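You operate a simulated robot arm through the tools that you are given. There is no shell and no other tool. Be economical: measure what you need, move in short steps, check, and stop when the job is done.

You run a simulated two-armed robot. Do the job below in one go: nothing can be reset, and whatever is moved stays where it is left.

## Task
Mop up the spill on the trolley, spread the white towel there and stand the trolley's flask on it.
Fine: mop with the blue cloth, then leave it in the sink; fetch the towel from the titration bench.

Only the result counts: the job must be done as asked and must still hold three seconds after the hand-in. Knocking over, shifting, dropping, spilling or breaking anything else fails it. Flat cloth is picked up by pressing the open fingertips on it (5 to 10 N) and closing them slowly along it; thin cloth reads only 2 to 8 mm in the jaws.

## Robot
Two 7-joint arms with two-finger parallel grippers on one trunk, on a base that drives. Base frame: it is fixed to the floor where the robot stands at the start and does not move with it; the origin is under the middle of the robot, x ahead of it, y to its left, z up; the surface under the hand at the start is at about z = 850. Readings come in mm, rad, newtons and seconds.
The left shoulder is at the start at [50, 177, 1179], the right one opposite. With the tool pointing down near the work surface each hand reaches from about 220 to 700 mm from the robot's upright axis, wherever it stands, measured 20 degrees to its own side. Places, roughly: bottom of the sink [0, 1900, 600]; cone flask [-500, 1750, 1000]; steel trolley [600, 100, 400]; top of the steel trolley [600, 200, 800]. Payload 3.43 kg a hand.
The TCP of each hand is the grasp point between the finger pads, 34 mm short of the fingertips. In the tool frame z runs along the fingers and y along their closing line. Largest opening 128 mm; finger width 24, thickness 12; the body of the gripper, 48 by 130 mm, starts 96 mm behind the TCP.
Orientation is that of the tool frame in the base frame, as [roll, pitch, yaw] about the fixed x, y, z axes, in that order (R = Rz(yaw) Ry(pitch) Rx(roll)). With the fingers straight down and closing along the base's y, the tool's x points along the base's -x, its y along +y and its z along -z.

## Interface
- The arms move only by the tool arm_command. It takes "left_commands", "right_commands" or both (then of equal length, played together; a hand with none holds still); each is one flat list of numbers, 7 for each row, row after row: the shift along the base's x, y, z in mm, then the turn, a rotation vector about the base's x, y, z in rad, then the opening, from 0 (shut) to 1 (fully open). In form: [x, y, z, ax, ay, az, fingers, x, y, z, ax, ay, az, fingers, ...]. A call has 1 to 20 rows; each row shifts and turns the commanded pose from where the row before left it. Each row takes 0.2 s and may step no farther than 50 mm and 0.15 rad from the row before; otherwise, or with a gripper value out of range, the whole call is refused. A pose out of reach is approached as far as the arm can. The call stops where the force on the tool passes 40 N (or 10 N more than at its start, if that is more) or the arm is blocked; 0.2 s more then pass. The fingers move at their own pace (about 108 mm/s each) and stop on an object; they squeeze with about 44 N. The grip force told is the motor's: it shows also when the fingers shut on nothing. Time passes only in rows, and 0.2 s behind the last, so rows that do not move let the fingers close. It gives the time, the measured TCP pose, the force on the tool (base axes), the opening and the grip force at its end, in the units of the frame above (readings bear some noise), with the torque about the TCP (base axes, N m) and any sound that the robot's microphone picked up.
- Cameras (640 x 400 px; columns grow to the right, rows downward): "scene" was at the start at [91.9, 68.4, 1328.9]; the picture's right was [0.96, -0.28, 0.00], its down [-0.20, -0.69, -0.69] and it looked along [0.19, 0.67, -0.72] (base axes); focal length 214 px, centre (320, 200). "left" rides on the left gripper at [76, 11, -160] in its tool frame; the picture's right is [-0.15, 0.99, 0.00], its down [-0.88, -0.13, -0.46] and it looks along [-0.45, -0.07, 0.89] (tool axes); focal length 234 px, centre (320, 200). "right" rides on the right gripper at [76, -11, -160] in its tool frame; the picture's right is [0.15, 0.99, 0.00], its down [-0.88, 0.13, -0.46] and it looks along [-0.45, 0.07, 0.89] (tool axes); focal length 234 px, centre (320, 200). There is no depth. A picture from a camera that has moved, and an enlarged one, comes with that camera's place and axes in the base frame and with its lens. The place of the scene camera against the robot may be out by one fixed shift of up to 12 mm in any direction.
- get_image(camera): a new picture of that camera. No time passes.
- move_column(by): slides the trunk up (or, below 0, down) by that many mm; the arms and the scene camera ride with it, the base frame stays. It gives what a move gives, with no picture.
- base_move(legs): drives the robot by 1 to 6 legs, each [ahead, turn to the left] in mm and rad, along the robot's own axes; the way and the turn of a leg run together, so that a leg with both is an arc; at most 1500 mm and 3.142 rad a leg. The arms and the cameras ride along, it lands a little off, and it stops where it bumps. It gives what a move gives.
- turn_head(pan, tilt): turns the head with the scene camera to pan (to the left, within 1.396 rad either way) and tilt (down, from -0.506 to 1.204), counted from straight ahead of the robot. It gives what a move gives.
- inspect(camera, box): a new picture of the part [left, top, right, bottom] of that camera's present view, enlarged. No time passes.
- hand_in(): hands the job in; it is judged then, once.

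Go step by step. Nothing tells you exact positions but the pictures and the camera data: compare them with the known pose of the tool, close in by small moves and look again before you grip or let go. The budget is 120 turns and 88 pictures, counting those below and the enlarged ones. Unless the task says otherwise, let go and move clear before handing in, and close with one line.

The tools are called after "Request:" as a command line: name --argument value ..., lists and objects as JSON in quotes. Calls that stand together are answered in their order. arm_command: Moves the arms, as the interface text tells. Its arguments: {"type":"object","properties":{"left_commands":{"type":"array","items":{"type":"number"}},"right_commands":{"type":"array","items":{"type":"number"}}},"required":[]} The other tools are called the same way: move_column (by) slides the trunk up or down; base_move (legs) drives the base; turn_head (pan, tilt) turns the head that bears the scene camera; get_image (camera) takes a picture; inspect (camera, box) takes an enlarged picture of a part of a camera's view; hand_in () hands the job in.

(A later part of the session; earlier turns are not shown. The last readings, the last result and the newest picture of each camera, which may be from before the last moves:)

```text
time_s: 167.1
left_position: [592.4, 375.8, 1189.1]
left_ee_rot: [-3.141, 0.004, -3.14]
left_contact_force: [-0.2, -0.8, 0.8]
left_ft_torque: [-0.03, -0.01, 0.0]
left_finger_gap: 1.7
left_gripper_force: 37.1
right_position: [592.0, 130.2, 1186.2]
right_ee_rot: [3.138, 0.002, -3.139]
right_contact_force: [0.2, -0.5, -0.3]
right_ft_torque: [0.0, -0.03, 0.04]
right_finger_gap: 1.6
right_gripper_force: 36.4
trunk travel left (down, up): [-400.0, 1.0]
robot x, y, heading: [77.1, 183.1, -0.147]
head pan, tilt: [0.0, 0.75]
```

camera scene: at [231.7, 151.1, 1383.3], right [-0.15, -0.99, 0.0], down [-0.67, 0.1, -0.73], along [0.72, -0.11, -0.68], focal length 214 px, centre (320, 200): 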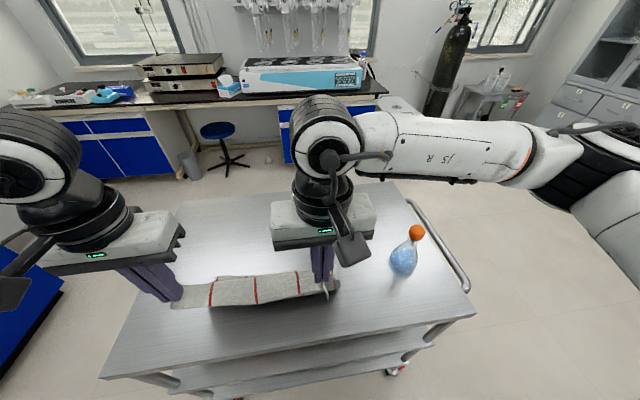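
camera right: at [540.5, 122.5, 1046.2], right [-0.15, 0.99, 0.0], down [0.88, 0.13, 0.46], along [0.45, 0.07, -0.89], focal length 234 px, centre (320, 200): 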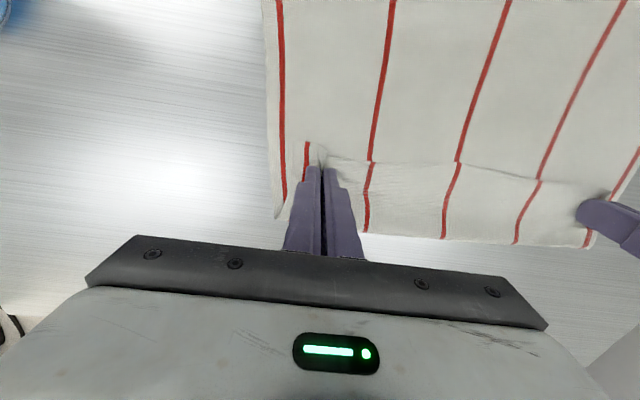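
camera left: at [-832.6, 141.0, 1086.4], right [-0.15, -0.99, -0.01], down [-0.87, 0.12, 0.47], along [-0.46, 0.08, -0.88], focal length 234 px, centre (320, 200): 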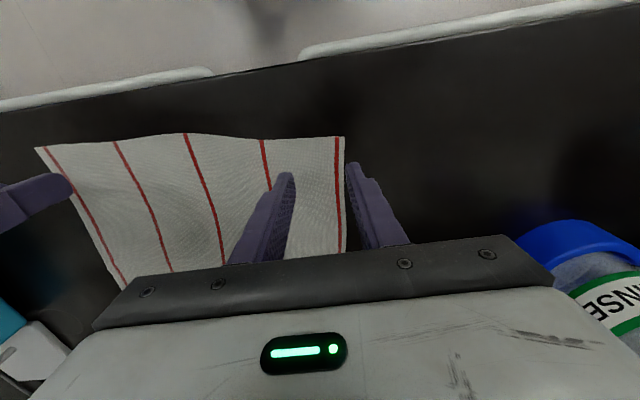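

Request:
arm_command --left_commands '[-20, 0, -10, 0, 0, 0, 0, -20, 0, -10, 0, 0, 0, 0, 45, 0, -15, 0, 0, 0, 0, 0, 0, -45, 0, 0, 0, 0, -8, 0, -40, 0, 0, 0, 0, -20, 0, -38, 0, 0, 0, 0, -25, 0, -35, 0, 0, 0, 0, -30, 0, -32, 0, 0, 0, 0, -32, 0, -28, 0, 0, 0, 0, -32, 0, -20, 0, 0, 0, 0, -30, 0, -10, 0, 0, 0, 0, -15, 0, -8, 0, 0, 0, 0]' --right_commands '[-20, 0, -10, 0, 0, 0, 0, -20, 0, -10, 0, 0, 0, 0, 45, 0, -15, 0, 0, 0, 0, 0, 0, -45, 0, 0, 0, 0, -8, 0, -40, 0, 0, 0, 0, -20, 0, -38, 0, 0, 0, 0, -25, 0, -35, 0, 0, 0, 0, -30, 0, -32, 0, 0, 0, 0, -32, 0, -28, 0, 0, 0, 0, -32, 0, -20, 0, 0, 0, 0, -30, 0, -10, 0, 0, 0, 0, -15, 0, -8, 0, 0, 0, 0]'

Request:
inspect --camera "scene" --box '[90, 170, 410, 370]'

```text
time_s: 169.7
left_position: [407.7, 378.4, 894.1]
left_ee_rot: [3.141, 0.004, -3.14]
left_contact_force: [-1.1, -0.1, -0.3]
left_ft_torque: [0.0, 0.02, -0.02]
left_finger_gap: 1.8
left_gripper_force: 36.3
right_position: [403.8, 131.9, 892.5]
right_ee_rot: [3.141, 0.002, -3.139]
right_contact_force: [-0.1, 0.1, 0.0]
right_ft_torque: [-0.01, -0.01, 0.0]
right_finger_gap: 1.9
right_gripper_force: 36.2
trunk travel left (down, up): [-400.0, 1.0]
robot x, y, heading: [81.1, 183.2, -0.15]
head pan, tilt: [0.0, 0.75]
```

```text
2.00 times, centred on (250, 270) of scene
camera zoom: at [231.9, 151.2, 1383.2], right [-0.15, -0.99, 0.0], down [-0.67, 0.1, -0.73], along [0.72, -0.11, -0.68], focal length 429 px, centre (460, 60)
```

zoom: 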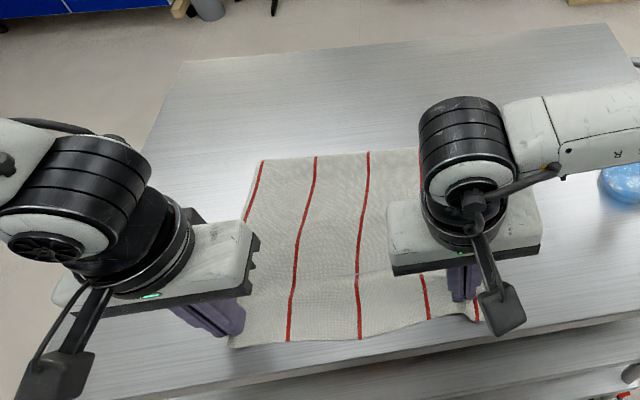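

Nicely laid now: far edge x≈622, near edge ≈388. I'll draw back ~15 mm to take out slack, lower, and release.

Request:
arm_command --left_commands '[-6, 0, -2, 0, 0, 0, 0, -6, 0, -2, 0, 0, 0, 0, -4, 0, -2, 0, 0, 0, 0, 0, 0, 0, 0, 0, 0, 0.08, 0, 0, 0, 0, 0, 0, 0.16, 0, 0, 0, 0, 0, 0, 0.24, 0, 0, 0, 0, 0, 0, 0.24, 0, 0, 20, 0, 0, 0, 0.24, 0, 0, 40, 0, 0, 0, 0.24, 0, 0, 45, 0, 0, 0, 0.3]' --right_commands '[-6, 0, -2, 0, 0, 0, 0, -6, 0, -2, 0, 0, 0, 0, -4, 0, -1, 0, 0, 0, 0, 0, 0, 0, 0, 0, 0, 0.08, 0, 0, 0, 0, 0, 0, 0.16, 0, 0, 0, 0, 0, 0, 0.24, 0, 0, 0, 0, 0, 0, 0.24, 0, 0, 20, 0, 0, 0, 0.24, 0, 0, 40, 0, 0, 0, 0.24, 0, 0, 45, 0, 0, 0, 0.3]'

Request:
arm_command --left_commands '[0, 10, 40, 0, 0, 0, 0.5, 0, 15, 40, 0, 0, 0, 0.5, 0, 20, 40, 0, 0, 0, 0.5, 0, 20, 20, 0, 0, 0, 0.5]' --right_commands '[0, -10, 40, 0, 0, 0, 0.5, 0, -20, 40, 0, 0, 0, 0.5, 0, -25, 40, 0, 0, 0, 0.5, -10, -25, 40, 0, 0, 0, 0.5]'

Request:
get_image --camera "scene"

```text
time_s: 171.9
left_position: [389.9, 378.1, 992.3]
left_ee_rot: [3.141, 0.002, -3.14]
left_contact_force: [-0.2, 0.5, 0.1]
left_ft_torque: [-0.02, 0.0, 0.01]
left_finger_gap: 38.4
left_gripper_force: 0.1
right_position: [389.0, 129.1, 996.6]
right_ee_rot: [-3.14, -0.001, -3.14]
right_contact_force: [-0.6, 0.2, -0.1]
right_ft_torque: [-0.02, -0.01, -0.01]
right_finger_gap: 38.2
right_gripper_force: 0.1
trunk travel left (down, up): [-400.0, 1.0]
robot x, y, heading: [83.2, 183.4, -0.154]
head pan, tilt: [0.0, 0.75]
```

```text
time_s: 172.9
left_position: [389.0, 444.5, 1132.5]
left_ee_rot: [-3.142, 0.002, -3.14]
left_contact_force: [-0.7, 1.0, -0.7]
left_ft_torque: [0.0, -0.02, -0.02]
left_finger_gap: 64.0
left_gripper_force: 0.0
right_position: [378.5, 51.3, 1152.2]
right_ee_rot: [3.141, 0.001, -3.139]
right_contact_force: [-0.6, 0.3, -0.3]
right_ft_torque: [0.0, -0.02, 0.01]
right_finger_gap: 64.1
right_gripper_force: 0.0
trunk travel left (down, up): [-400.0, 1.0]
robot x, y, heading: [82.8, 181.9, -0.148]
head pan, tilt: [0.0, 0.75]
```

```text
18 pictures are left
camera scene: at [231.5, 151.2, 1383.2], right [-0.15, -0.99, 0.0], down [-0.67, 0.1, -0.73], along [0.72, -0.11, -0.68], focal length 214 px, centre (320, 200)
```

scene: 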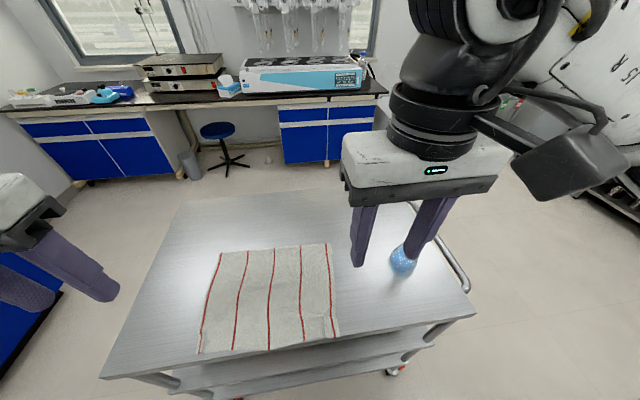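

The towel lies flat on the trolley. Next the flask: back the base off 10 mm and move the right hand above it, looking before gripping.

Request:
base_move --legs '[[-15, 0]]'

Request:
arm_command --right_commands '[15, -30, 0, 0, 0, 0, 0.7, 17, -30, 0, 0, 0, 0, 0.7, 22, -30, 0, 0, 0, 0, 0.7, 22, -30, -15, 0, 0, 0, 0.7, 22, -30, -15, 0, 0, 0, 0.7, 20, -18, -10, 0, 0, 0, 0.7]'

Request:
get_image --camera "right"

Request:
get_image --camera "scene"

```text
time_s: 173.7
left_position: [375.5, 446.8, 1133.7]
left_ee_rot: [3.14, 0.005, -3.141]
left_contact_force: [0.7, -0.1, 0.4]
left_ft_torque: [-0.01, -0.04, -0.01]
left_finger_gap: 64.0
left_gripper_force: 0.1
right_position: [364.4, 52.8, 1153.5]
right_ee_rot: [-3.141, 0.001, -3.14]
right_contact_force: [0.4, -0.6, -0.1]
right_ft_torque: [0.01, -0.02, 0.01]
right_finger_gap: 64.0
right_gripper_force: 0.0
trunk travel left (down, up): [-400.0, 1.0]
robot x, y, heading: [67.5, 184.9, -0.15]
head pan, tilt: [0.0, 0.75]
```

```text
time_s: 175.1
left_position: [375.4, 445.8, 1133.6]
left_ee_rot: [-3.141, 0.003, -3.139]
left_contact_force: [0.4, -0.1, -0.4]
left_ft_torque: [-0.01, 0.0, 0.0]
left_finger_gap: 63.8
left_gripper_force: 0.1
right_position: [482.7, -114.9, 1112.5]
right_ee_rot: [-3.141, 0.0, -3.14]
right_contact_force: [0.1, -0.4, 0.4]
right_ft_torque: [0.0, 0.01, -0.02]
right_finger_gap: 89.6
right_gripper_force: 0.0
trunk travel left (down, up): [-400.0, 1.0]
robot x, y, heading: [69.8, 184.0, -0.148]
head pan, tilt: [0.0, 0.75]
```

```text
17 pictures are left
camera right: at [406.1, -127.5, 1272.9], right [-0.15, 0.99, 0.0], down [0.88, 0.13, 0.46], along [0.45, 0.07, -0.89], focal length 234 px, centre (320, 200)
```

right: 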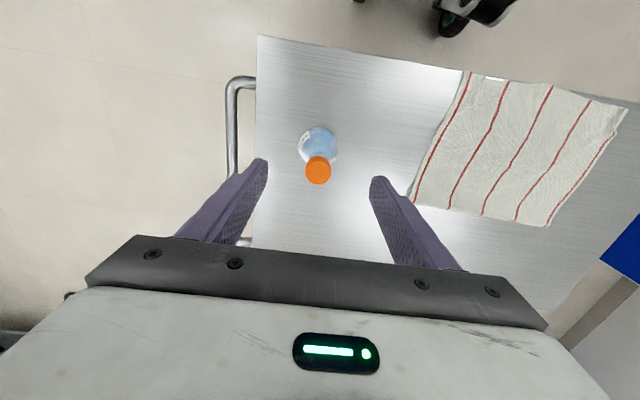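

```text
16 pictures are left
camera scene: at [217.6, 153.2, 1383.2], right [-0.15, -0.99, 0.0], down [-0.67, 0.1, -0.73], along [0.72, -0.11, -0.68], focal length 214 px, centre (320, 200)
```

scene: 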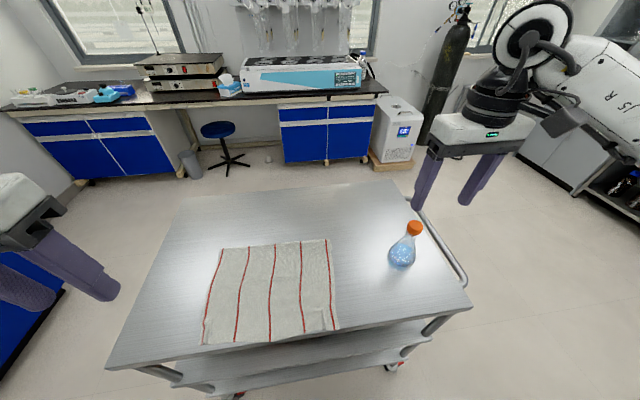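

Flask axis at about (500, -113), cap top about z 1000. Aligning and lowering partly.

Request:
arm_command --right_commands '[9, 1, -10, 0, 0, 0, 0.7, 8, 1, -30, 0, 0, 0, 0.7, 0, 0, -30, 0, 0, 0, 0.7]'

Request:
get_image --camera "right"

Request:
inspect --camera "scene" --box '[340, 130, 500, 290]'

```text
time_s: 175.9
left_position: [375.4, 445.6, 1132.3]
left_ee_rot: [-3.141, 0.004, -3.139]
left_contact_force: [-0.1, -0.1, 0.4]
left_ft_torque: [0.0, 0.0, -0.02]
left_finger_gap: 63.9
left_gripper_force: 0.1
right_position: [501.4, -113.8, 1042.7]
right_ee_rot: [3.14, 0.0, -3.14]
right_contact_force: [0.5, -0.6, 0.5]
right_ft_torque: [-0.01, -0.06, 0.0]
right_finger_gap: 89.5
right_gripper_force: 0.1
trunk travel left (down, up): [-400.0, 1.0]
robot x, y, heading: [65.5, 182.6, -0.15]
head pan, tilt: [0.0, 0.75]
```

```text
15 pictures are left
camera right: at [424.0, -126.6, 1201.5], right [-0.15, 0.99, 0.0], down [0.88, 0.13, 0.46], along [0.45, 0.07, -0.89], focal length 234 px, centre (320, 200)
```

right: 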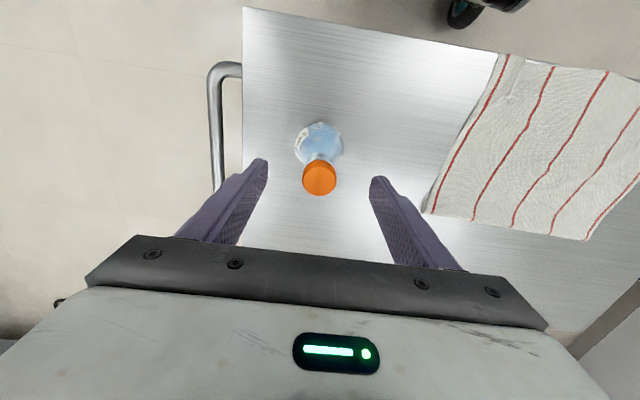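

```text
2.50 times, centred on (420, 210) of scene
camera zoom: at [217.2, 153.0, 1383.2], right [-0.15, -0.99, 0.0], down [-0.67, 0.1, -0.73], along [0.72, -0.11, -0.68], focal length 536 px, centre (70, 175)
```

zoom: 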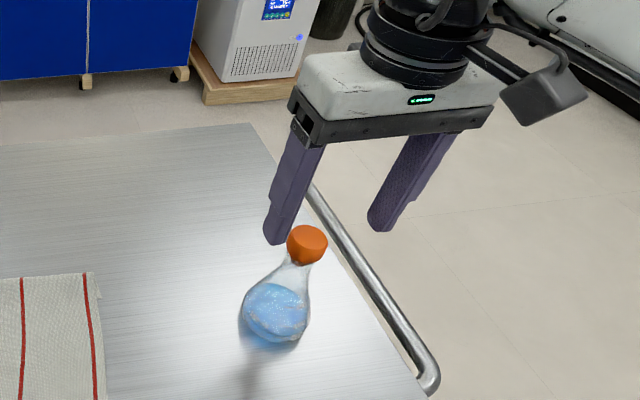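

Well aligned. Descending to cap/neck height and closing.

Request:
arm_command --right_commands '[0, -1, -30, 0, 0, 0, 0.7, 0, 0, -22, 0, 0, 0, 0.7, 0, 0, -12, 0, 0, 0, 0.6, 0, 0, 0, 0, 0, 0, 0.45, 0, 0, 0, 0, 0, 0, 0.3, 0, 0, 0, 0, 0, 0, 0.22, 0, 0, 0, 0, 0, 0, 0.15, 0, 0, 0, 0, 0, 0, 0.12]'

Request:
inspect --camera "scene" --box '[340, 130, 500, 290]'

```text
time_s: 177.7
left_position: [375.2, 446.9, 1133.8]
left_ee_rot: [3.141, 0.004, -3.141]
left_contact_force: [0.1, 0.5, 0.1]
left_ft_torque: [-0.02, -0.03, 0.0]
left_finger_gap: 63.9
left_gripper_force: 0.1
right_position: [500.7, -115.6, 980.0]
right_ee_rot: [-3.14, 0.0, -3.139]
right_contact_force: [0.5, 1.4, 0.0]
right_ft_torque: [0.02, 0.03, 0.0]
right_finger_gap: 32.2
right_gripper_force: 44.1
trunk travel left (down, up): [-400.0, 1.0]
robot x, y, heading: [65.8, 183.9, -0.146]
head pan, tilt: [0.0, 0.75]
```

```text
2.50 times, centred on (420, 210) of scene
camera zoom: at [217.3, 153.3, 1383.2], right [-0.15, -0.99, 0.0], down [-0.67, 0.1, -0.73], along [0.72, -0.11, -0.68], focal length 536 px, centre (70, 175)
```

zoom: 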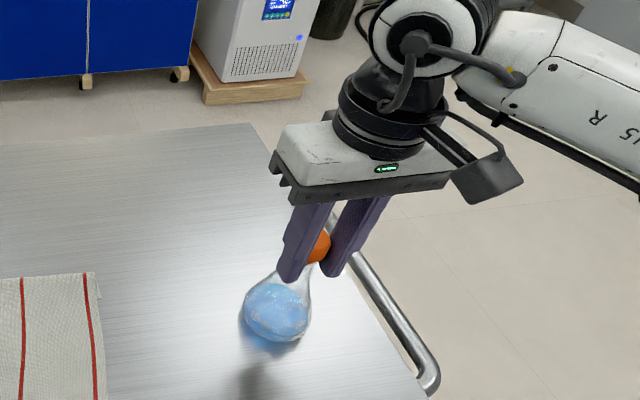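

Flask gripped by cap and neck. Lifting 50 mm and carrying gently over the towel.

Request:
arm_command --right_commands '[0, 0, 8, 0, 0, 0, 0.12, 0, 0, 14, 0, 0, 0, 0.12, 0, 0, 16, 0, 0, 0, 0.12, 0, 0, 12, 0, 0, 0, 0.12, 0, 8, 0, 0, 0, 0, 0.12, 0, 15, 0, 0, 0, 0, 0.12, 0, 22, 0, 0, 0, 0, 0.12, 0, 25, 0, 0, 0, 0, 0.12, 0, 25, 0, 0, 0, 0, 0.12, 0, 25, 0, 0, 0, 0, 0.12, 0, 25, 0, 0, 0, 0, 0.12, 0, 25, 0, 0, 0, 0, 0.12, 0, 25, 0, 0, 0, 0, 0.12, 0, 25, 0, 0, 0, 0, 0.12, 0, 25, 0, 0, 0, 0, 0.12, 0, 22, 0, 0, 0, 0, 0.12, 0, 18, 0, 0, 0, 0, 0.12, 0, 12, 0, 0, 0, 0, 0.12, 0, 6, 0, 0, 0, 0, 0.12, 0, 0, 0, 0, 0, 0, 0.12]'

Request:
get_image --camera "scene"

Request:
get_image --camera "right"

```text
time_s: 181.9
left_position: [375.6, 446.5, 1133.0]
left_ee_rot: [3.141, 0.004, 3.141]
left_contact_force: [0.4, -0.5, 0.5]
left_ft_torque: [-0.01, 0.03, 0.03]
left_finger_gap: 64.0
left_gripper_force: 0.0
right_position: [499.3, 187.5, 1029.0]
right_ee_rot: [3.139, -0.001, -3.14]
right_contact_force: [0.7, 0.1, -0.8]
right_ft_torque: [0.02, 0.03, 0.02]
right_finger_gap: 31.9
right_gripper_force: 43.8
trunk travel left (down, up): [-400.0, 1.0]
robot x, y, heading: [64.9, 187.2, -0.149]
head pan, tilt: [0.0, 0.75]
```

```text
12 pictures are left
camera scene: at [217.3, 153.2, 1383.2], right [-0.15, -0.99, 0.0], down [-0.67, 0.1, -0.73], along [0.72, -0.11, -0.68], focal length 214 px, centre (320, 200)
```

scene: 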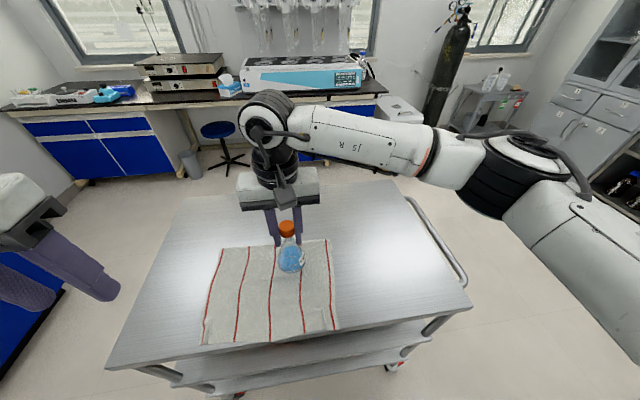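

```text
11 pictures are left
camera right: at [423.0, 175.8, 1188.8], right [-0.15, 0.99, 0.0], down [0.88, 0.13, 0.46], along [0.45, 0.07, -0.89], focal length 234 px, centre (320, 200)
```

right: 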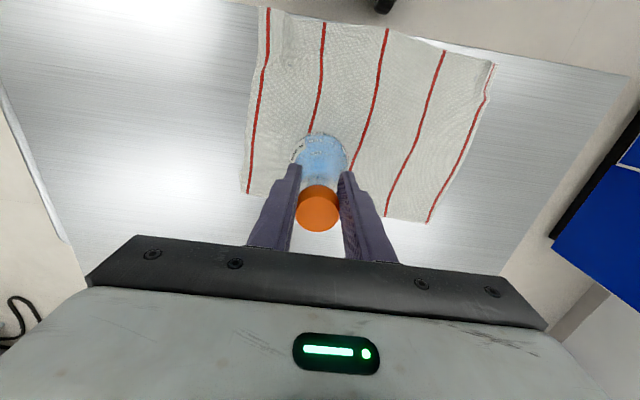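

Shifting a little toward the towel's middle and lowering.

Request:
arm_command --right_commands '[-3, 8, -5, 0, 0, 0, 0.12, -3, 10, -10, 0, 0, 0, 0.12, -2, 7, -10, 0, 0, 0, 0.12, 0, 0, -10, 0, 0, 0, 0.12, 0, 0, -5, 0, 0, 0, 0.12, 0, 0, -3, 0, 0, 0, 0.12]'

Request:
arm_command --right_commands '[0, 0, -2, 0, 0, 0, 0.12, 0, 0, -1, 0, 0, 0, 0.12]'

```text
time_s: 183.3
left_position: [374.6, 446.7, 1133.6]
left_ee_rot: [-3.142, 0.004, -3.141]
left_contact_force: [-0.4, -0.2, -0.2]
left_ft_torque: [-0.04, -0.02, 0.02]
left_finger_gap: 63.7
left_gripper_force: 0.1
right_position: [491.9, 214.1, 985.4]
right_ee_rot: [-3.141, 0.0, -3.14]
right_contact_force: [-0.4, 1.0, -1.3]
right_ft_torque: [0.0, 0.02, 0.02]
right_finger_gap: 32.0
right_gripper_force: 44.4
trunk travel left (down, up): [-400.0, 1.0]
robot x, y, heading: [70.5, 186.9, -0.148]
head pan, tilt: [0.0, 0.75]
```

```text
time_s: 183.9
left_position: [374.7, 445.7, 1134.0]
left_ee_rot: [-3.14, 0.003, -3.141]
left_contact_force: [0.7, 0.0, 0.0]
left_ft_torque: [-0.01, -0.01, -0.01]
left_finger_gap: 64.2
left_gripper_force: 0.0
right_position: [492.1, 214.3, 983.0]
right_ee_rot: [3.139, 0.001, -3.141]
right_contact_force: [0.4, 0.4, -1.5]
right_ft_torque: [-0.04, 0.01, 0.01]
right_finger_gap: 31.5
right_gripper_force: 43.9
trunk travel left (down, up): [-400.0, 1.0]
robot x, y, heading: [66.4, 183.2, -0.151]
head pan, tilt: [0.0, 0.75]
```

Request:
arm_command --right_commands '[0, 0, -1, 0, 0, 0, 0.12, 0, 0, -0.7, 0, 0, 0, 0.12]'

```text
time_s: 184.5
left_position: [374.6, 447.0, 1133.7]
left_ee_rot: [-3.141, 0.003, -3.139]
left_contact_force: [0.6, -0.1, -0.2]
left_ft_torque: [-0.02, -0.03, -0.01]
left_finger_gap: 64.0
left_gripper_force: 0.1
right_position: [489.6, 213.9, 981.0]
right_ee_rot: [-3.141, 0.001, -3.14]
right_contact_force: [-0.2, -0.3, -1.9]
right_ft_torque: [0.01, 0.03, 0.03]
right_finger_gap: 31.8
right_gripper_force: 43.9
trunk travel left (down, up): [-400.0, 1.0]
robot x, y, heading: [67.7, 186.2, -0.148]
head pan, tilt: [0.0, 0.75]
```

Request:
arm_command --right_commands '[0, 0, -1, 0, 0, 0, 0.12, 0, 0, -0.7, 0, 0, 0, 0.12]'

```text
time_s: 185.1
left_position: [374.2, 446.5, 1133.6]
left_ee_rot: [-3.14, 0.006, -3.138]
left_contact_force: [-0.2, -0.6, -0.2]
left_ft_torque: [0.03, -0.02, 0.02]
left_finger_gap: 63.9
left_gripper_force: 0.1
right_position: [490.6, 213.5, 980.7]
right_ee_rot: [3.139, 0.001, -3.139]
right_contact_force: [-0.3, -0.3, 6.3]
right_ft_torque: [-0.16, 0.02, -0.02]
right_finger_gap: 31.7
right_gripper_force: 44.0
trunk travel left (down, up): [-400.0, 1.0]
robot x, y, heading: [66.8, 183.0, -0.148]
head pan, tilt: [0.0, 0.75]
```

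Contact (≈7 N): the flask stands on the towel. Opening slowly, then rising clear.

Request:
arm_command --right_commands '[0, 0, 0, 0, 0, 0, 0.25, 0, 0, 0, 0, 0, 0, 0.32, 0, 0, 0, 0, 0, 0, 0.45, 0, 0, 0, 0, 0, 0, 0.55, 0, 0, 15, 0, 0, 0, 0.6, 0, 0, 30, 0, 0, 0, 0.6, 0, 0, 40, 0, 0, 0, 0.6, 0, 0, 40, 0, 0, 0, 0.6, 0, -25, 20, 0, 0, 0, 0.6, -10, -40, 10, 0, 0, 0, 0.6, -15, -40, 0, 0, 0, 0, 0.6, -15, -40, 0, 0, 0, 0, 0.6]'

Request:
get_image --camera "scene"

Request:
inspect --camera "scene" --box '[90, 190, 410, 380]'

```text
time_s: 187.7
left_position: [375.3, 445.5, 1133.1]
left_ee_rot: [3.139, 0.005, -3.14]
left_contact_force: [0.5, 0.6, 0.6]
left_ft_torque: [0.01, 0.02, 0.0]
left_finger_gap: 64.1
left_gripper_force: 0.1
right_position: [453.7, 68.6, 1133.1]
right_ee_rot: [3.141, 0.002, -3.141]
right_contact_force: [-0.2, -0.4, 0.3]
right_ft_torque: [0.04, 0.0, -0.04]
right_finger_gap: 76.7
right_gripper_force: 0.0
trunk travel left (down, up): [-400.0, 1.0]
robot x, y, heading: [66.8, 187.6, -0.148]
head pan, tilt: [0.0, 0.75]
```

```text
10 pictures are left
camera scene: at [216.8, 152.2, 1383.3], right [-0.15, -0.99, 0.0], down [-0.67, 0.1, -0.73], along [0.72, -0.11, -0.68], focal length 214 px, centre (320, 200)
```

scene: 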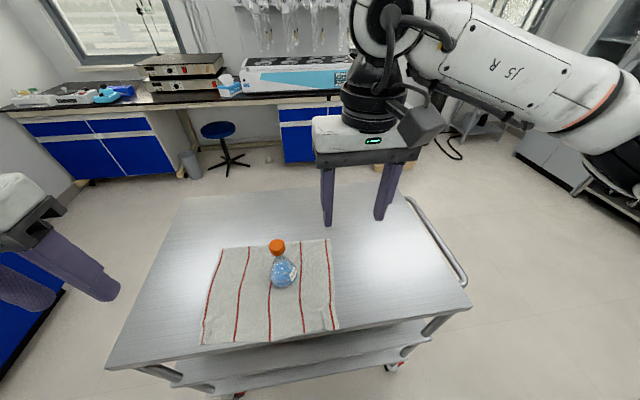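

```text
2.00 times, centred on (250, 285) of scene
camera zoom: at [216.8, 152.2, 1383.3], right [-0.15, -0.99, 0.0], down [-0.67, 0.1, -0.73], along [0.72, -0.11, -0.68], focal length 429 px, centre (460, 30)
```

zoom: 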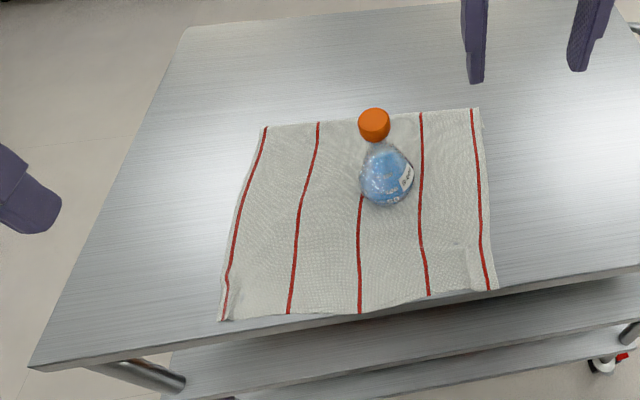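

The main job looks done. I still have budget, so I'll try once more to see if an arm can reach the floor and restore the fallen pad. I'll back away from the trolley and test both arms low down.

Request:
base_move --legs '[[-350, 0]]'

Request:
move_column --by -395

Request:
arm_command --left_commands '[0, 0, -40, 0, 0, 0, 1, 0, 0, -40, 0, 0, 0, 1, 0, 0, -40, 0, 0, 0, 1, 0, 0, -40, 0, -0.12, 0, 1, 0, 0, -40, 0, -0.12, 0, 1, 0, 0, -40, 0, -0.12, 0, 1, 0, 0, -40, 0, -0.12, 0, 1, 0, 0, -40, 0, 0, 0, 1, 0, 0, -40, 0, 0, 0, 1, 0, 0, -40, 0, 0, 0, 1, 0, 0, -40, 0, 0, 0, 1, 0, 0, -40, 0, 0, 0, 1]' --right_commands '[0, -20, -40, 0, 0, 0, 1, 0, -20, -40, 0, 0, 0, 1, 0, -20, -40, 0, 0, 0, 1, 0, -20, -40, 0, 0, 0, 1, 0, -20, -40, 0, 0, 0, 1, 0, -10, -40, 0, 0, 0, 1, 0, 0, -40, 0, 0, 0, 1, 0, 0, -40, 0, 0, 0, 1, 0, 0, -40, 0, 0, 0, 1, 0, 0, -40, 0, 0, 0, 1, 0, 0, -40, 0, 0, 0, 1, 0, 0, -40, 0, 0, 0, 1]'

```text
time_s: 189.9
left_position: [37.1, 497.0, 1133.8]
left_ee_rot: [-3.14, 0.003, -3.14]
left_contact_force: [0.5, 0.2, -0.1]
left_ft_torque: [0.0, -0.02, 0.0]
left_finger_gap: 64.0
left_gripper_force: 0.0
right_position: [115.7, 121.1, 1134.4]
right_ee_rot: [-3.14, 0.002, -3.14]
right_contact_force: [0.0, 0.3, 0.3]
right_ft_torque: [0.0, -0.04, -0.07]
right_finger_gap: 76.9
right_gripper_force: 0.0
trunk travel left (down, up): [-400.0, 1.0]
robot x, y, heading: [-271.1, 237.9, -0.148]
head pan, tilt: [0.0, 0.75]
```

```text
time_s: 193.7
left_position: [37.6, 497.3, 738.1]
left_ee_rot: [-3.142, 0.004, -3.139]
left_contact_force: [0.3, 0.5, -0.6]
left_ft_torque: [-0.02, 0.0, 0.02]
left_finger_gap: 64.1
left_gripper_force: 0.1
right_position: [115.4, 120.4, 737.4]
right_ee_rot: [3.141, 0.001, -3.14]
right_contact_force: [0.4, -0.2, 0.1]
right_ft_torque: [0.03, 0.01, 0.03]
right_finger_gap: 76.8
right_gripper_force: 0.1
trunk travel left (down, up): [-5.0, 396.0]
robot x, y, heading: [-269.2, 236.2, -0.146]
head pan, tilt: [0.0, 0.75]
```

```text
time_s: 196.3
left_position: [92.2, 522.9, 431.2]
left_ee_rot: [-3.142, 0.482, -3.14]
left_contact_force: [0.1, 0.1, 0.2]
left_ft_torque: [0.0, -0.01, -0.02]
left_finger_gap: 128.1
left_gripper_force: 0.0
left hand out of reach, approached as far as the arm can: row 4, 5, 6, 8, 9, 10, 11, 12
right_position: [112.6, 11.0, 258.8]
right_ee_rot: [3.141, 0.002, -3.14]
right_contact_force: [-0.1, 0.5, -0.1]
right_ft_torque: [-0.01, 0.0, -0.03]
right_finger_gap: 127.9
right_gripper_force: 0.1
trunk travel left (down, up): [-5.0, 396.0]
robot x, y, heading: [-273.0, 234.9, -0.146]
head pan, tilt: [0.0, 0.75]
```

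The right arm reaches much lower (z 259 with no limit). Testing all the way to floor level.

Request:
arm_command --left_commands '[0, 0, 40, 0, 0.12, 0, 1, 0, 0, 40, 0, 0.12, 0, 1, 0, 0, 40, 0, 0.12, 0, 1, 0, 0, 40, 0, 0.12, 0, 1, -20, 0, 40, 0, 0, 0, 1]' --right_commands '[0, 0, -40, 0, 0, 0, 1, 0, 0, -40, 0, 0, 0, 1, 0, 0, -40, 0, 0, 0, 1, 0, 0, -40, 0, 0, 0, 1, 0, 0, -35, 0, 0, 0, 1]'

```text
time_s: 197.5
left_position: [71.5, 520.4, 629.6]
left_ee_rot: [-3.141, 0.003, 3.142]
left_contact_force: [0.0, 0.3, -0.6]
left_ft_torque: [0.03, 0.01, -0.02]
left_finger_gap: 128.0
left_gripper_force: 0.0
right_position: [111.9, 15.5, 111.8]
right_ee_rot: [3.139, 0.0, -3.139]
right_contact_force: [-0.3, 0.0, 0.3]
right_ft_torque: [-0.04, 0.0, 0.0]
right_finger_gap: 128.0
right_gripper_force: 0.0
right hand out of reach, approached as far as the arm can: row 4, 5
trunk travel left (down, up): [-5.0, 396.0]
robot x, y, heading: [-268.7, 237.1, -0.146]
head pan, tilt: [0.0, 0.75]
```

Only stretch-limited at z 112; closer in it should reach the floor. Testing at shorter distance.

Request:
arm_command --right_commands '[-30, 5, 10, 0, 0, 0, 1, -30, 5, 10, 0, 0, 0, 1, -30, 5, 0, 0, 0, 0, 1, 0, 0, -30, 0, 0, 0, 1, 0, 0, -30, 0, 0, 0, 1, 0, 0, -25, 0, 0, 0, 1]'

```text
time_s: 199.1
left_position: [71.9, 521.5, 629.7]
left_ee_rot: [-3.136, 0.01, -3.14]
left_contact_force: [-0.6, 0.6, 0.2]
left_ft_torque: [0.06, -0.06, 0.0]
left_finger_gap: 127.7
left_gripper_force: 0.0
right_position: [29.4, -45.4, 59.3]
right_ee_rot: [-3.061, 0.022, 3.11]
right_contact_force: [0.2, -0.5, 0.6]
right_ft_torque: [-0.02, 0.02, -0.02]
right_finger_gap: 127.8
right_gripper_force: 0.0
right hand out of reach, approached as far as the arm can: row 6
trunk travel left (down, up): [-5.0, 396.0]
robot x, y, heading: [-271.3, 238.5, -0.145]
head pan, tilt: [0.0, 0.75]
stopped in row 6 (right hand): the arm was blocked; the commanded pose is now the measured one
```

The floor is almost reachable with the right arm at ~330 mm ahead. I'll raise up and drive so the fallen pad (-151, 1244) lies ahead of the right hand, aligned for gripping.

Request:
arm_command --right_commands '[0, 15, 30, 0.04, 0.011, 0.015, 1, 0, 15, 30, 0.04, 0.011, 0.015, 1, 0, 10, 30, 0, 0, 0, 1]'

Request:
move_column --by 200

Request:
base_move --legs '[[0, 1.503], [640, 0], [0, 0.782]]'

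Request:
get_image --camera "right"

```text
time_s: 199.9
left_position: [73.3, 519.6, 628.8]
left_ee_rot: [-3.141, 0.004, -3.14]
left_contact_force: [0.6, 0.8, 0.2]
left_ft_torque: [0.0, 0.0, -0.01]
left_finger_gap: 127.8
left_gripper_force: 0.1
right_position: [25.3, 6.7, 145.3]
right_ee_rot: [3.125, -0.012, -3.141]
right_contact_force: [-0.1, -0.8, 0.6]
right_ft_torque: [0.03, 0.01, 0.01]
right_finger_gap: 128.1
right_gripper_force: 0.0
trunk travel left (down, up): [-5.0, 396.0]
robot x, y, heading: [-270.5, 232.3, -0.151]
head pan, tilt: [0.0, 0.75]
```

```text
time_s: 202.1
left_position: [73.0, 520.2, 828.6]
left_ee_rot: [3.141, 0.002, -3.139]
left_contact_force: [0.0, -0.6, -0.8]
left_ft_torque: [-0.02, 0.0, -0.01]
left_finger_gap: 128.1
left_gripper_force: 0.1
right_position: [25.5, 7.8, 345.2]
right_ee_rot: [3.126, -0.011, 3.141]
right_contact_force: [-0.4, -0.7, 0.9]
right_ft_torque: [-0.02, 0.03, -0.02]
right_finger_gap: 128.0
right_gripper_force: 0.0
trunk travel left (down, up): [-205.0, 196.0]
robot x, y, heading: [-270.2, 234.4, -0.143]
head pan, tilt: [0.0, 0.75]
```

```text
time_s: 211.3
left_position: [-581.2, 930.6, 829.5]
left_ee_rot: [-3.14, 0.002, -0.867]
left_contact_force: [-0.3, 0.6, 0.5]
left_ft_torque: [0.01, -0.01, 0.02]
left_finger_gap: 127.9
left_gripper_force: 0.0
right_position: [-158.1, 1225.0, 344.7]
right_ee_rot: [3.127, -0.014, -0.871]
right_contact_force: [-0.1, 0.3, 0.2]
right_ft_torque: [0.01, -0.01, -0.03]
right_finger_gap: 128.1
right_gripper_force: 0.1
trunk travel left (down, up): [-205.0, 196.0]
robot x, y, heading: [-137.9, 850.8, 2.128]
head pan, tilt: [0.0, 0.75]
```

```text
8 pictures are left
camera right: at [-100.9, 1176.3, 506.4], right [-0.66, -0.75, 0.02], down [-0.67, 0.6, 0.45], along [-0.35, 0.28, -0.89], focal length 234 px, centre (320, 200)
```

right: 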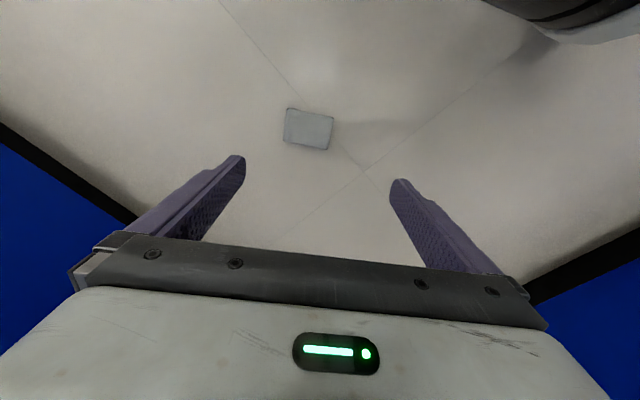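

Pad centre (-154, 1241), aligned with the gripper. Moving over it and lowering.

Request:
arm_command --right_commands '[4, 16, 0, 0, 0, -0.03, 1]'

Request:
move_column --by -205

Request:
arm_command --right_commands '[0, 0, -30, 0, 0, 0, 1, 0, 0, -25, 0, 0, 0, 1]'

Request:
get_image --camera "right"

```text
time_s: 211.7
left_position: [-580.0, 929.7, 829.1]
left_ee_rot: [-3.141, 0.005, -0.869]
left_contact_force: [-0.5, -0.3, -0.2]
left_ft_torque: [0.04, 0.01, 0.01]
left_finger_gap: 128.2
left_gripper_force: 0.0
right_position: [-155.0, 1240.7, 346.3]
right_ee_rot: [3.126, -0.011, -0.898]
right_contact_force: [0.0, 0.5, -0.4]
right_ft_torque: [0.01, -0.01, 0.0]
right_finger_gap: 127.9
right_gripper_force: 0.1
trunk travel left (down, up): [-205.0, 196.0]
robot x, y, heading: [-146.1, 851.8, 2.124]
head pan, tilt: [0.0, 0.75]
```

```text
time_s: 213.9
left_position: [-580.8, 930.6, 624.8]
left_ee_rot: [3.139, 0.003, -0.868]
left_contact_force: [0.0, -0.4, -0.8]
left_ft_torque: [0.05, -0.01, -0.02]
left_finger_gap: 128.0
left_gripper_force: 0.0
right_position: [-154.7, 1241.0, 142.7]
right_ee_rot: [3.126, -0.013, -0.9]
right_contact_force: [0.7, -0.6, -0.6]
right_ft_torque: [0.0, -0.01, 0.01]
right_finger_gap: 127.8
right_gripper_force: 0.0
trunk travel left (down, up): [0.0, 401.0]
robot x, y, heading: [-138.4, 854.3, 2.126]
head pan, tilt: [0.0, 0.75]
```

```text
time_s: 214.5
left_position: [-580.4, 930.0, 624.0]
left_ee_rot: [3.141, 0.003, -0.867]
left_contact_force: [0.0, -0.5, 0.0]
left_ft_torque: [0.0, -0.03, 0.0]
left_finger_gap: 127.9
left_gripper_force: 0.1
right_position: [-153.2, 1242.7, 85.2]
right_ee_rot: [3.125, -0.014, -0.9]
right_contact_force: [0.2, -0.2, 0.0]
right_ft_torque: [-0.01, 0.02, -0.01]
right_finger_gap: 128.2
right_gripper_force: 0.0
trunk travel left (down, up): [0.0, 401.0]
robot x, y, heading: [-145.9, 849.1, 2.122]
head pan, tilt: [0.0, 0.75]
```

```text
7 pictures are left
camera right: at [-97.2, 1192.1, 246.2], right [-0.68, -0.73, 0.02], down [-0.65, 0.62, 0.45], along [-0.34, 0.29, -0.89], focal length 234 px, centre (320, 200)
```

right: 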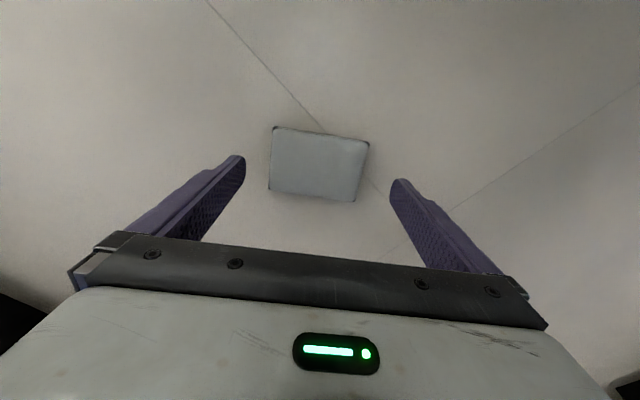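

Well aligned. Lowering the rest.

Request:
arm_command --right_commands '[0, -3, -18, 0, 0, 0, 1, 0, 0, -12, 0, 0, 0, 1, 0, 0, -8, 0, 0, 0, 1]'

```text
time_s: 215.5
left_position: [-578.3, 930.4, 622.7]
left_ee_rot: [3.14, 0.006, -0.87]
left_contact_force: [-0.7, -0.2, 0.5]
left_ft_torque: [-0.01, 0.02, 0.0]
left_finger_gap: 128.0
left_gripper_force: 0.0
right_position: [-114.0, 1284.1, 61.1]
right_ee_rot: [-3.092, 0.004, -0.933]
right_contact_force: [-1.2, -0.1, -0.1]
right_ft_torque: [0.01, -0.04, 0.02]
right_finger_gap: 128.0
right_gripper_force: 0.0
right hand out of reach, approached as far as the arm can: row 3
trunk travel left (down, up): [0.0, 401.0]
robot x, y, heading: [-137.9, 850.1, 2.128]
head pan, tilt: [0.0, 0.75]
stopped in row 3 (right hand): the arm was blocked; the commanded pose is now the measured one
```

At straight-down the arm is stretch-limited around z 56. I'll raise, return over the pad and tilt the fingers forward ~0.2 rad to gain depth.

Request:
arm_command --right_commands '[0, 0, 40, -0.01, 0.013, 0.01, 1, -18, -22, 15, -0.01, 0.013, 0.01, 1, -20, -24, 0, -0.01, 0.013, 0.01, 1, 0, 0, 0, 0.078, 0.062, 0, 1, 0, 0, 0, 0.094, 0.074, 0, 1]'

Request:
get_image --camera "right"

```text
time_s: 216.7
left_position: [-581.4, 930.2, 624.7]
left_ee_rot: [-3.141, 0.004, -0.867]
left_contact_force: [-0.3, 0.6, 0.3]
left_ft_torque: [0.01, 0.0, 0.0]
left_finger_gap: 128.0
left_gripper_force: 0.1
right_position: [-158.7, 1227.8, 116.5]
right_ee_rot: [3.129, 0.218, -0.901]
right_contact_force: [0.3, 0.1, 0.5]
right_ft_torque: [-0.01, 0.02, 0.02]
right_finger_gap: 128.1
right_gripper_force: 0.1
trunk travel left (down, up): [0.0, 401.0]
robot x, y, heading: [-140.8, 849.5, 2.122]
head pan, tilt: [0.0, 0.75]
```

```text
6 pictures are left
camera right: at [-81.3, 1149.1, 255.4], right [-0.68, -0.73, -0.02], down [-0.57, 0.52, 0.64], along [-0.45, 0.45, -0.77], focal length 234 px, centre (320, 200)
```

right: 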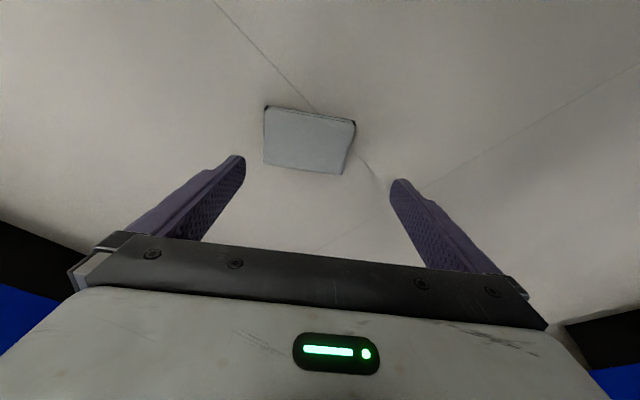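

Request:
arm_command --right_commands '[6, 3, -30, 0, 0, 0, 1, 6, 2, -20, 0, 0, 0, 1, 0, 0, -8, 0, 0, 0, 1]'

Request:
arm_command --right_commands '[0, 0, -5, 0, 0, 0, 1]'

```text
time_s: 217.5
left_position: [-579.9, 930.0, 623.0]
left_ee_rot: [-3.14, 0.003, -0.868]
left_contact_force: [-0.8, -0.8, -0.5]
left_ft_torque: [-0.03, 0.0, 0.0]
left_finger_gap: 128.1
left_gripper_force: 0.1
right_position: [-146.0, 1232.6, 56.4]
right_ee_rot: [3.129, 0.217, -0.899]
right_contact_force: [0.9, -0.8, 0.6]
right_ft_torque: [0.05, -0.01, -0.01]
right_finger_gap: 128.1
right_gripper_force: 0.0
trunk travel left (down, up): [0.0, 401.0]
robot x, y, heading: [-142.3, 851.6, 2.12]
head pan, tilt: [0.0, 0.75]
```

```text
time_s: 217.9
left_position: [-580.7, 930.3, 623.8]
left_ee_rot: [3.141, 0.004, -0.866]
left_contact_force: [-0.2, 0.8, -0.3]
left_ft_torque: [0.04, 0.01, -0.01]
left_finger_gap: 127.9
left_gripper_force: 0.1
right_position: [-145.7, 1234.7, 52.0]
right_ee_rot: [3.131, 0.218, -0.9]
right_contact_force: [0.7, -0.1, 0.0]
right_ft_torque: [-0.04, -0.02, -0.01]
right_finger_gap: 127.8
right_gripper_force: 0.1
trunk travel left (down, up): [0.0, 401.0]
robot x, y, heading: [-139.7, 849.2, 2.126]
head pan, tilt: [0.0, 0.75]
```

Good, the tilt works. Down a few more mm.

Request:
arm_command --right_commands '[0, 0, -4, 0, 0, 0, 1]'

Request:
arm_command --right_commands '[0, 0, -3, 0, 0, 0, 1]'

```text
time_s: 218.3
left_position: [-580.8, 929.9, 624.5]
left_ee_rot: [3.141, 0.003, -0.866]
left_contact_force: [0.7, -0.1, 0.3]
left_ft_torque: [0.01, -0.01, -0.02]
left_finger_gap: 128.0
left_gripper_force: 0.0
right_position: [-145.2, 1235.2, 48.5]
right_ee_rot: [3.132, 0.218, -0.899]
right_contact_force: [-0.1, -0.4, -0.2]
right_ft_torque: [0.01, -0.03, -0.01]
right_finger_gap: 128.1
right_gripper_force: 0.1
trunk travel left (down, up): [0.0, 401.0]
robot x, y, heading: [-140.5, 856.3, 2.126]
head pan, tilt: [0.0, 0.75]
```

```text
time_s: 218.7
left_position: [-580.7, 929.9, 623.9]
left_ee_rot: [3.141, 0.003, -0.867]
left_contact_force: [-0.5, 0.0, -0.2]
left_ft_torque: [-0.06, 0.01, 0.02]
left_finger_gap: 127.8
left_gripper_force: 0.0
right_position: [-147.2, 1235.2, 45.7]
right_ee_rot: [3.132, 0.22, -0.898]
right_contact_force: [0.0, 0.0, 0.9]
right_ft_torque: [0.0, 0.04, 0.01]
right_finger_gap: 127.9
right_gripper_force: 0.1
trunk travel left (down, up): [0.0, 401.0]
robot x, y, heading: [-142.8, 853.4, 2.124]
head pan, tilt: [0.0, 0.75]
```

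Tips are about 12 mm above the floor; closing on the pad.

Request:
arm_command --right_commands '[0, 0, 0, 0, 0, 0, 0.85, 0, 0, 0, 0, 0, 0, 0.75, 0, 0, 0, 0, 0, 0, 0.65, 0, 0, 0, 0, 0, 0, 0.55, 0, 0, 0, 0, 0, 0, 0.5, 0, 0, 0, 0, 0, 0, 0.5]'

Request:
arm_command --right_commands '[0, 0, 15, 0, 0, 0, 0.5, 0, 0, 20, 0, 0, 0, 0.5, 0, 0, 20, 0, 0, 0, 0.5]'

Request:
get_image --camera "right"

```text
time_s: 220.1
left_position: [-579.8, 929.7, 623.6]
left_ee_rot: [3.141, 0.004, -0.868]
left_contact_force: [0.2, 0.2, -0.4]
left_ft_torque: [-0.03, -0.01, 0.0]
left_finger_gap: 128.2
left_gripper_force: 0.1
right_position: [-146.7, 1236.1, 45.5]
right_ee_rot: [3.132, 0.219, -0.898]
right_contact_force: [0.0, 0.2, 1.7]
right_ft_torque: [0.01, 0.02, -0.02]
right_finger_gap: 93.8
right_gripper_force: 44.0
trunk travel left (down, up): [0.0, 401.0]
robot x, y, heading: [-141.5, 848.8, 2.125]
head pan, tilt: [0.0, 0.75]
```

```text
time_s: 220.9
left_position: [-580.4, 930.0, 625.0]
left_ee_rot: [3.14, 0.002, -0.866]
left_contact_force: [-0.4, 1.0, 0.4]
left_ft_torque: [0.03, -0.02, 0.01]
left_finger_gap: 128.2
left_gripper_force: 0.0
right_position: [-145.7, 1235.7, 100.1]
right_ee_rot: [3.133, 0.217, -0.899]
right_contact_force: [0.5, -0.1, 0.2]
right_ft_torque: [0.03, 0.0, 0.04]
right_finger_gap: 93.9
right_gripper_force: 43.7
trunk travel left (down, up): [0.0, 401.0]
robot x, y, heading: [-142.4, 850.0, 2.126]
head pan, tilt: [0.0, 0.75]
```

```text
5 pictures are left
camera right: at [-68.5, 1157.5, 240.1], right [-0.68, -0.73, -0.02], down [-0.57, 0.52, 0.64], along [-0.45, 0.45, -0.77], focal length 234 px, centre (320, 200)
```

right: 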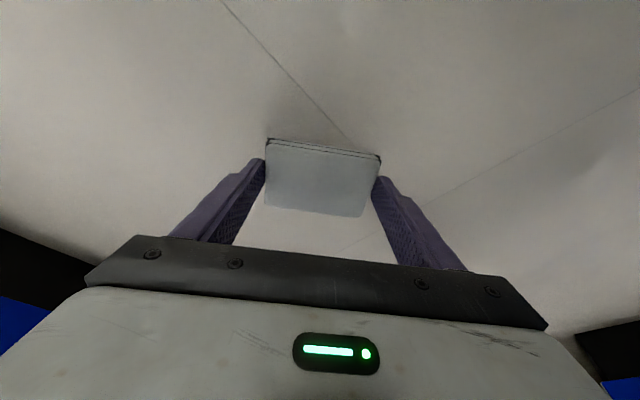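

Pad recovered and held level. Raising it, then driving to put it back on the sink edge.

Request:
move_column --by 395

Request:
arm_command --right_commands '[0, 0, 45, 0, 0, 0, 0.5, 0, 0, 45, 0, 0, 0, 0.5, 0, 0, 45, 0, 0, 0, 0.5, 0, 0, 45, 0, 0, 0, 0.5, 0, 0, 45, 0, 0, 0, 0.5, 0, 0, 45, 0, 0, 0, 0.5, 0, 0, 45, 0, 0, 0, 0.5, 0, 0, 45, 0, 0, 0, 0.5, 0, 0, 45, 0, 0, 0, 0.5, 0, 0, 45, 0, 0, 0, 0.5, 0, 0, 45, 0, 0, 0, 0.5]'

```text
time_s: 224.7
left_position: [-579.7, 930.7, 1020.2]
left_ee_rot: [3.14, 0.003, -0.868]
left_contact_force: [0.3, 0.7, 0.2]
left_ft_torque: [0.0, 0.0, 0.02]
left_finger_gap: 128.1
left_gripper_force: 0.0
right_position: [-145.9, 1236.3, 496.8]
right_ee_rot: [3.13, 0.219, -0.898]
right_contact_force: [-0.4, -0.6, -0.5]
right_ft_torque: [-0.01, -0.02, 0.02]
right_finger_gap: 93.9
right_gripper_force: 43.9
trunk travel left (down, up): [-395.0, 6.0]
robot x, y, heading: [-140.5, 851.2, 2.128]
head pan, tilt: [0.0, 0.75]
```

```text
time_s: 227.1
left_position: [-580.1, 929.9, 1019.0]
left_ee_rot: [-3.141, 0.004, -0.869]
left_contact_force: [-0.2, 1.0, 0.2]
left_ft_torque: [0.0, -0.02, 0.03]
left_finger_gap: 128.0
left_gripper_force: 0.0
right_position: [-145.2, 1237.5, 993.0]
right_ee_rot: [3.131, 0.218, -0.897]
right_contact_force: [-0.7, -0.3, -1.1]
right_ft_torque: [0.01, -0.03, -0.02]
right_finger_gap: 93.8
right_gripper_force: 44.1
trunk travel left (down, up): [-395.0, 6.0]
robot x, y, heading: [-139.3, 851.7, 2.128]
head pan, tilt: [0.0, 0.75]
```

Request:
arm_command --left_commands '[35, 20, 20, 0, 0, 0, 0.5, 35, 20, 20, 0, 0, 0, 0.5, 30, 18, 20, 0, 0, 0, 0.5]'

Request:
base_move --legs '[[370, 0], [0, -0.67]]'

Request:
get_image --camera "right"

```text
time_s: 227.9
left_position: [-477.7, 988.6, 1080.1]
left_ee_rot: [3.141, 0.003, -0.867]
left_contact_force: [-0.3, -0.2, -0.6]
left_ft_torque: [-0.03, -0.02, 0.0]
left_finger_gap: 64.1
left_gripper_force: 0.0
right_position: [-145.2, 1238.1, 993.6]
right_ee_rot: [3.131, 0.22, -0.898]
right_contact_force: [0.0, 0.8, -0.1]
right_ft_torque: [-0.06, 0.01, -0.01]
right_finger_gap: 93.5
right_gripper_force: 43.8
trunk travel left (down, up): [-395.0, 6.0]
robot x, y, heading: [-142.5, 850.5, 2.124]
head pan, tilt: [0.0, 0.75]
```

```text
time_s: 232.1
left_position: [-513.5, 1481.3, 1081.0]
left_ee_rot: [3.141, 0.004, -1.538]
left_contact_force: [0.4, -0.4, -0.7]
left_ft_torque: [-0.01, -0.01, 0.0]
left_finger_gap: 64.2
left_gripper_force: 0.0
right_position: [-96.9, 1469.0, 991.7]
right_ee_rot: [3.133, 0.218, -1.569]
right_contact_force: [0.8, 0.2, -0.9]
right_ft_torque: [0.01, -0.02, 0.0]
right_finger_gap: 93.6
right_gripper_force: 43.6
trunk travel left (down, up): [-395.0, 6.0]
robot x, y, heading: [-331.4, 1164.2, 1.454]
head pan, tilt: [0.0, 0.75]
```

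```text
4 pictures are left
camera right: at [-84.1, 1359.2, 1132.0], right [-0.99, -0.15, -0.02], down [-0.13, 0.76, 0.64], along [-0.08, 0.63, -0.77], focal length 234 px, centre (320, 200)
```

right: 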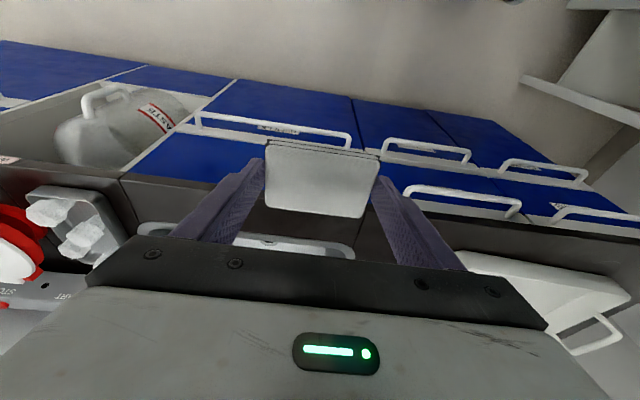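

Yaw is exactly square. Moving over the old spot and lowering.

Request:
arm_command --right_commands '[-5, 43, 0, 0, 0, 0, 0.5, -5, 43, 0, 0, 0, 0, 0.5, -5, 43, 0, 0, 0, 0, 0.5, -5, 43, 0, 0, 0, 0, 0.5, 0, 0, -30, 0, 0, 0, 0.5, 0, 0, -30, 0, 0, 0, 0.5, 0, 0, -20, 0, 0, 0, 0.5]'

Request:
get_image --camera "right"

```text
time_s: 233.7
left_position: [-512.5, 1480.7, 1081.5]
left_ee_rot: [3.141, 0.004, -1.539]
left_contact_force: [-0.7, -0.5, 0.3]
left_ft_torque: [0.0, -0.02, 0.0]
left_finger_gap: 64.0
left_gripper_force: 0.1
right_position: [-118.3, 1638.2, 913.5]
right_ee_rot: [3.131, 0.218, -1.569]
right_contact_force: [-0.8, 0.0, -0.3]
right_ft_torque: [-0.01, 0.01, 0.0]
right_finger_gap: 93.6
right_gripper_force: 44.1
trunk travel left (down, up): [-395.0, 6.0]
robot x, y, heading: [-335.4, 1168.3, 1.451]
head pan, tilt: [0.0, 0.75]
```

```text
3 pictures are left
camera right: at [-105.8, 1529.4, 1052.3], right [-0.99, -0.15, -0.02], down [-0.13, 0.76, 0.64], along [-0.08, 0.63, -0.77], focal length 234 px, centre (320, 200)
```

right: 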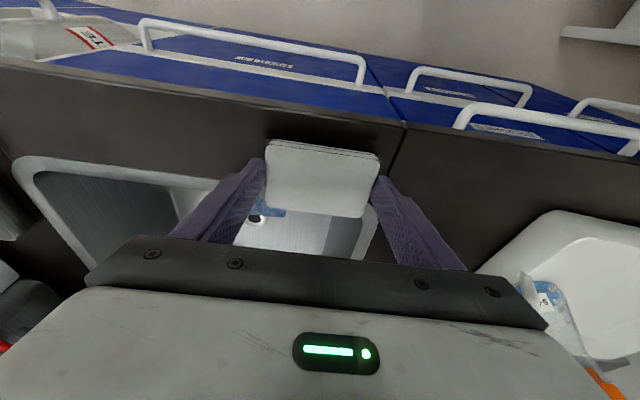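

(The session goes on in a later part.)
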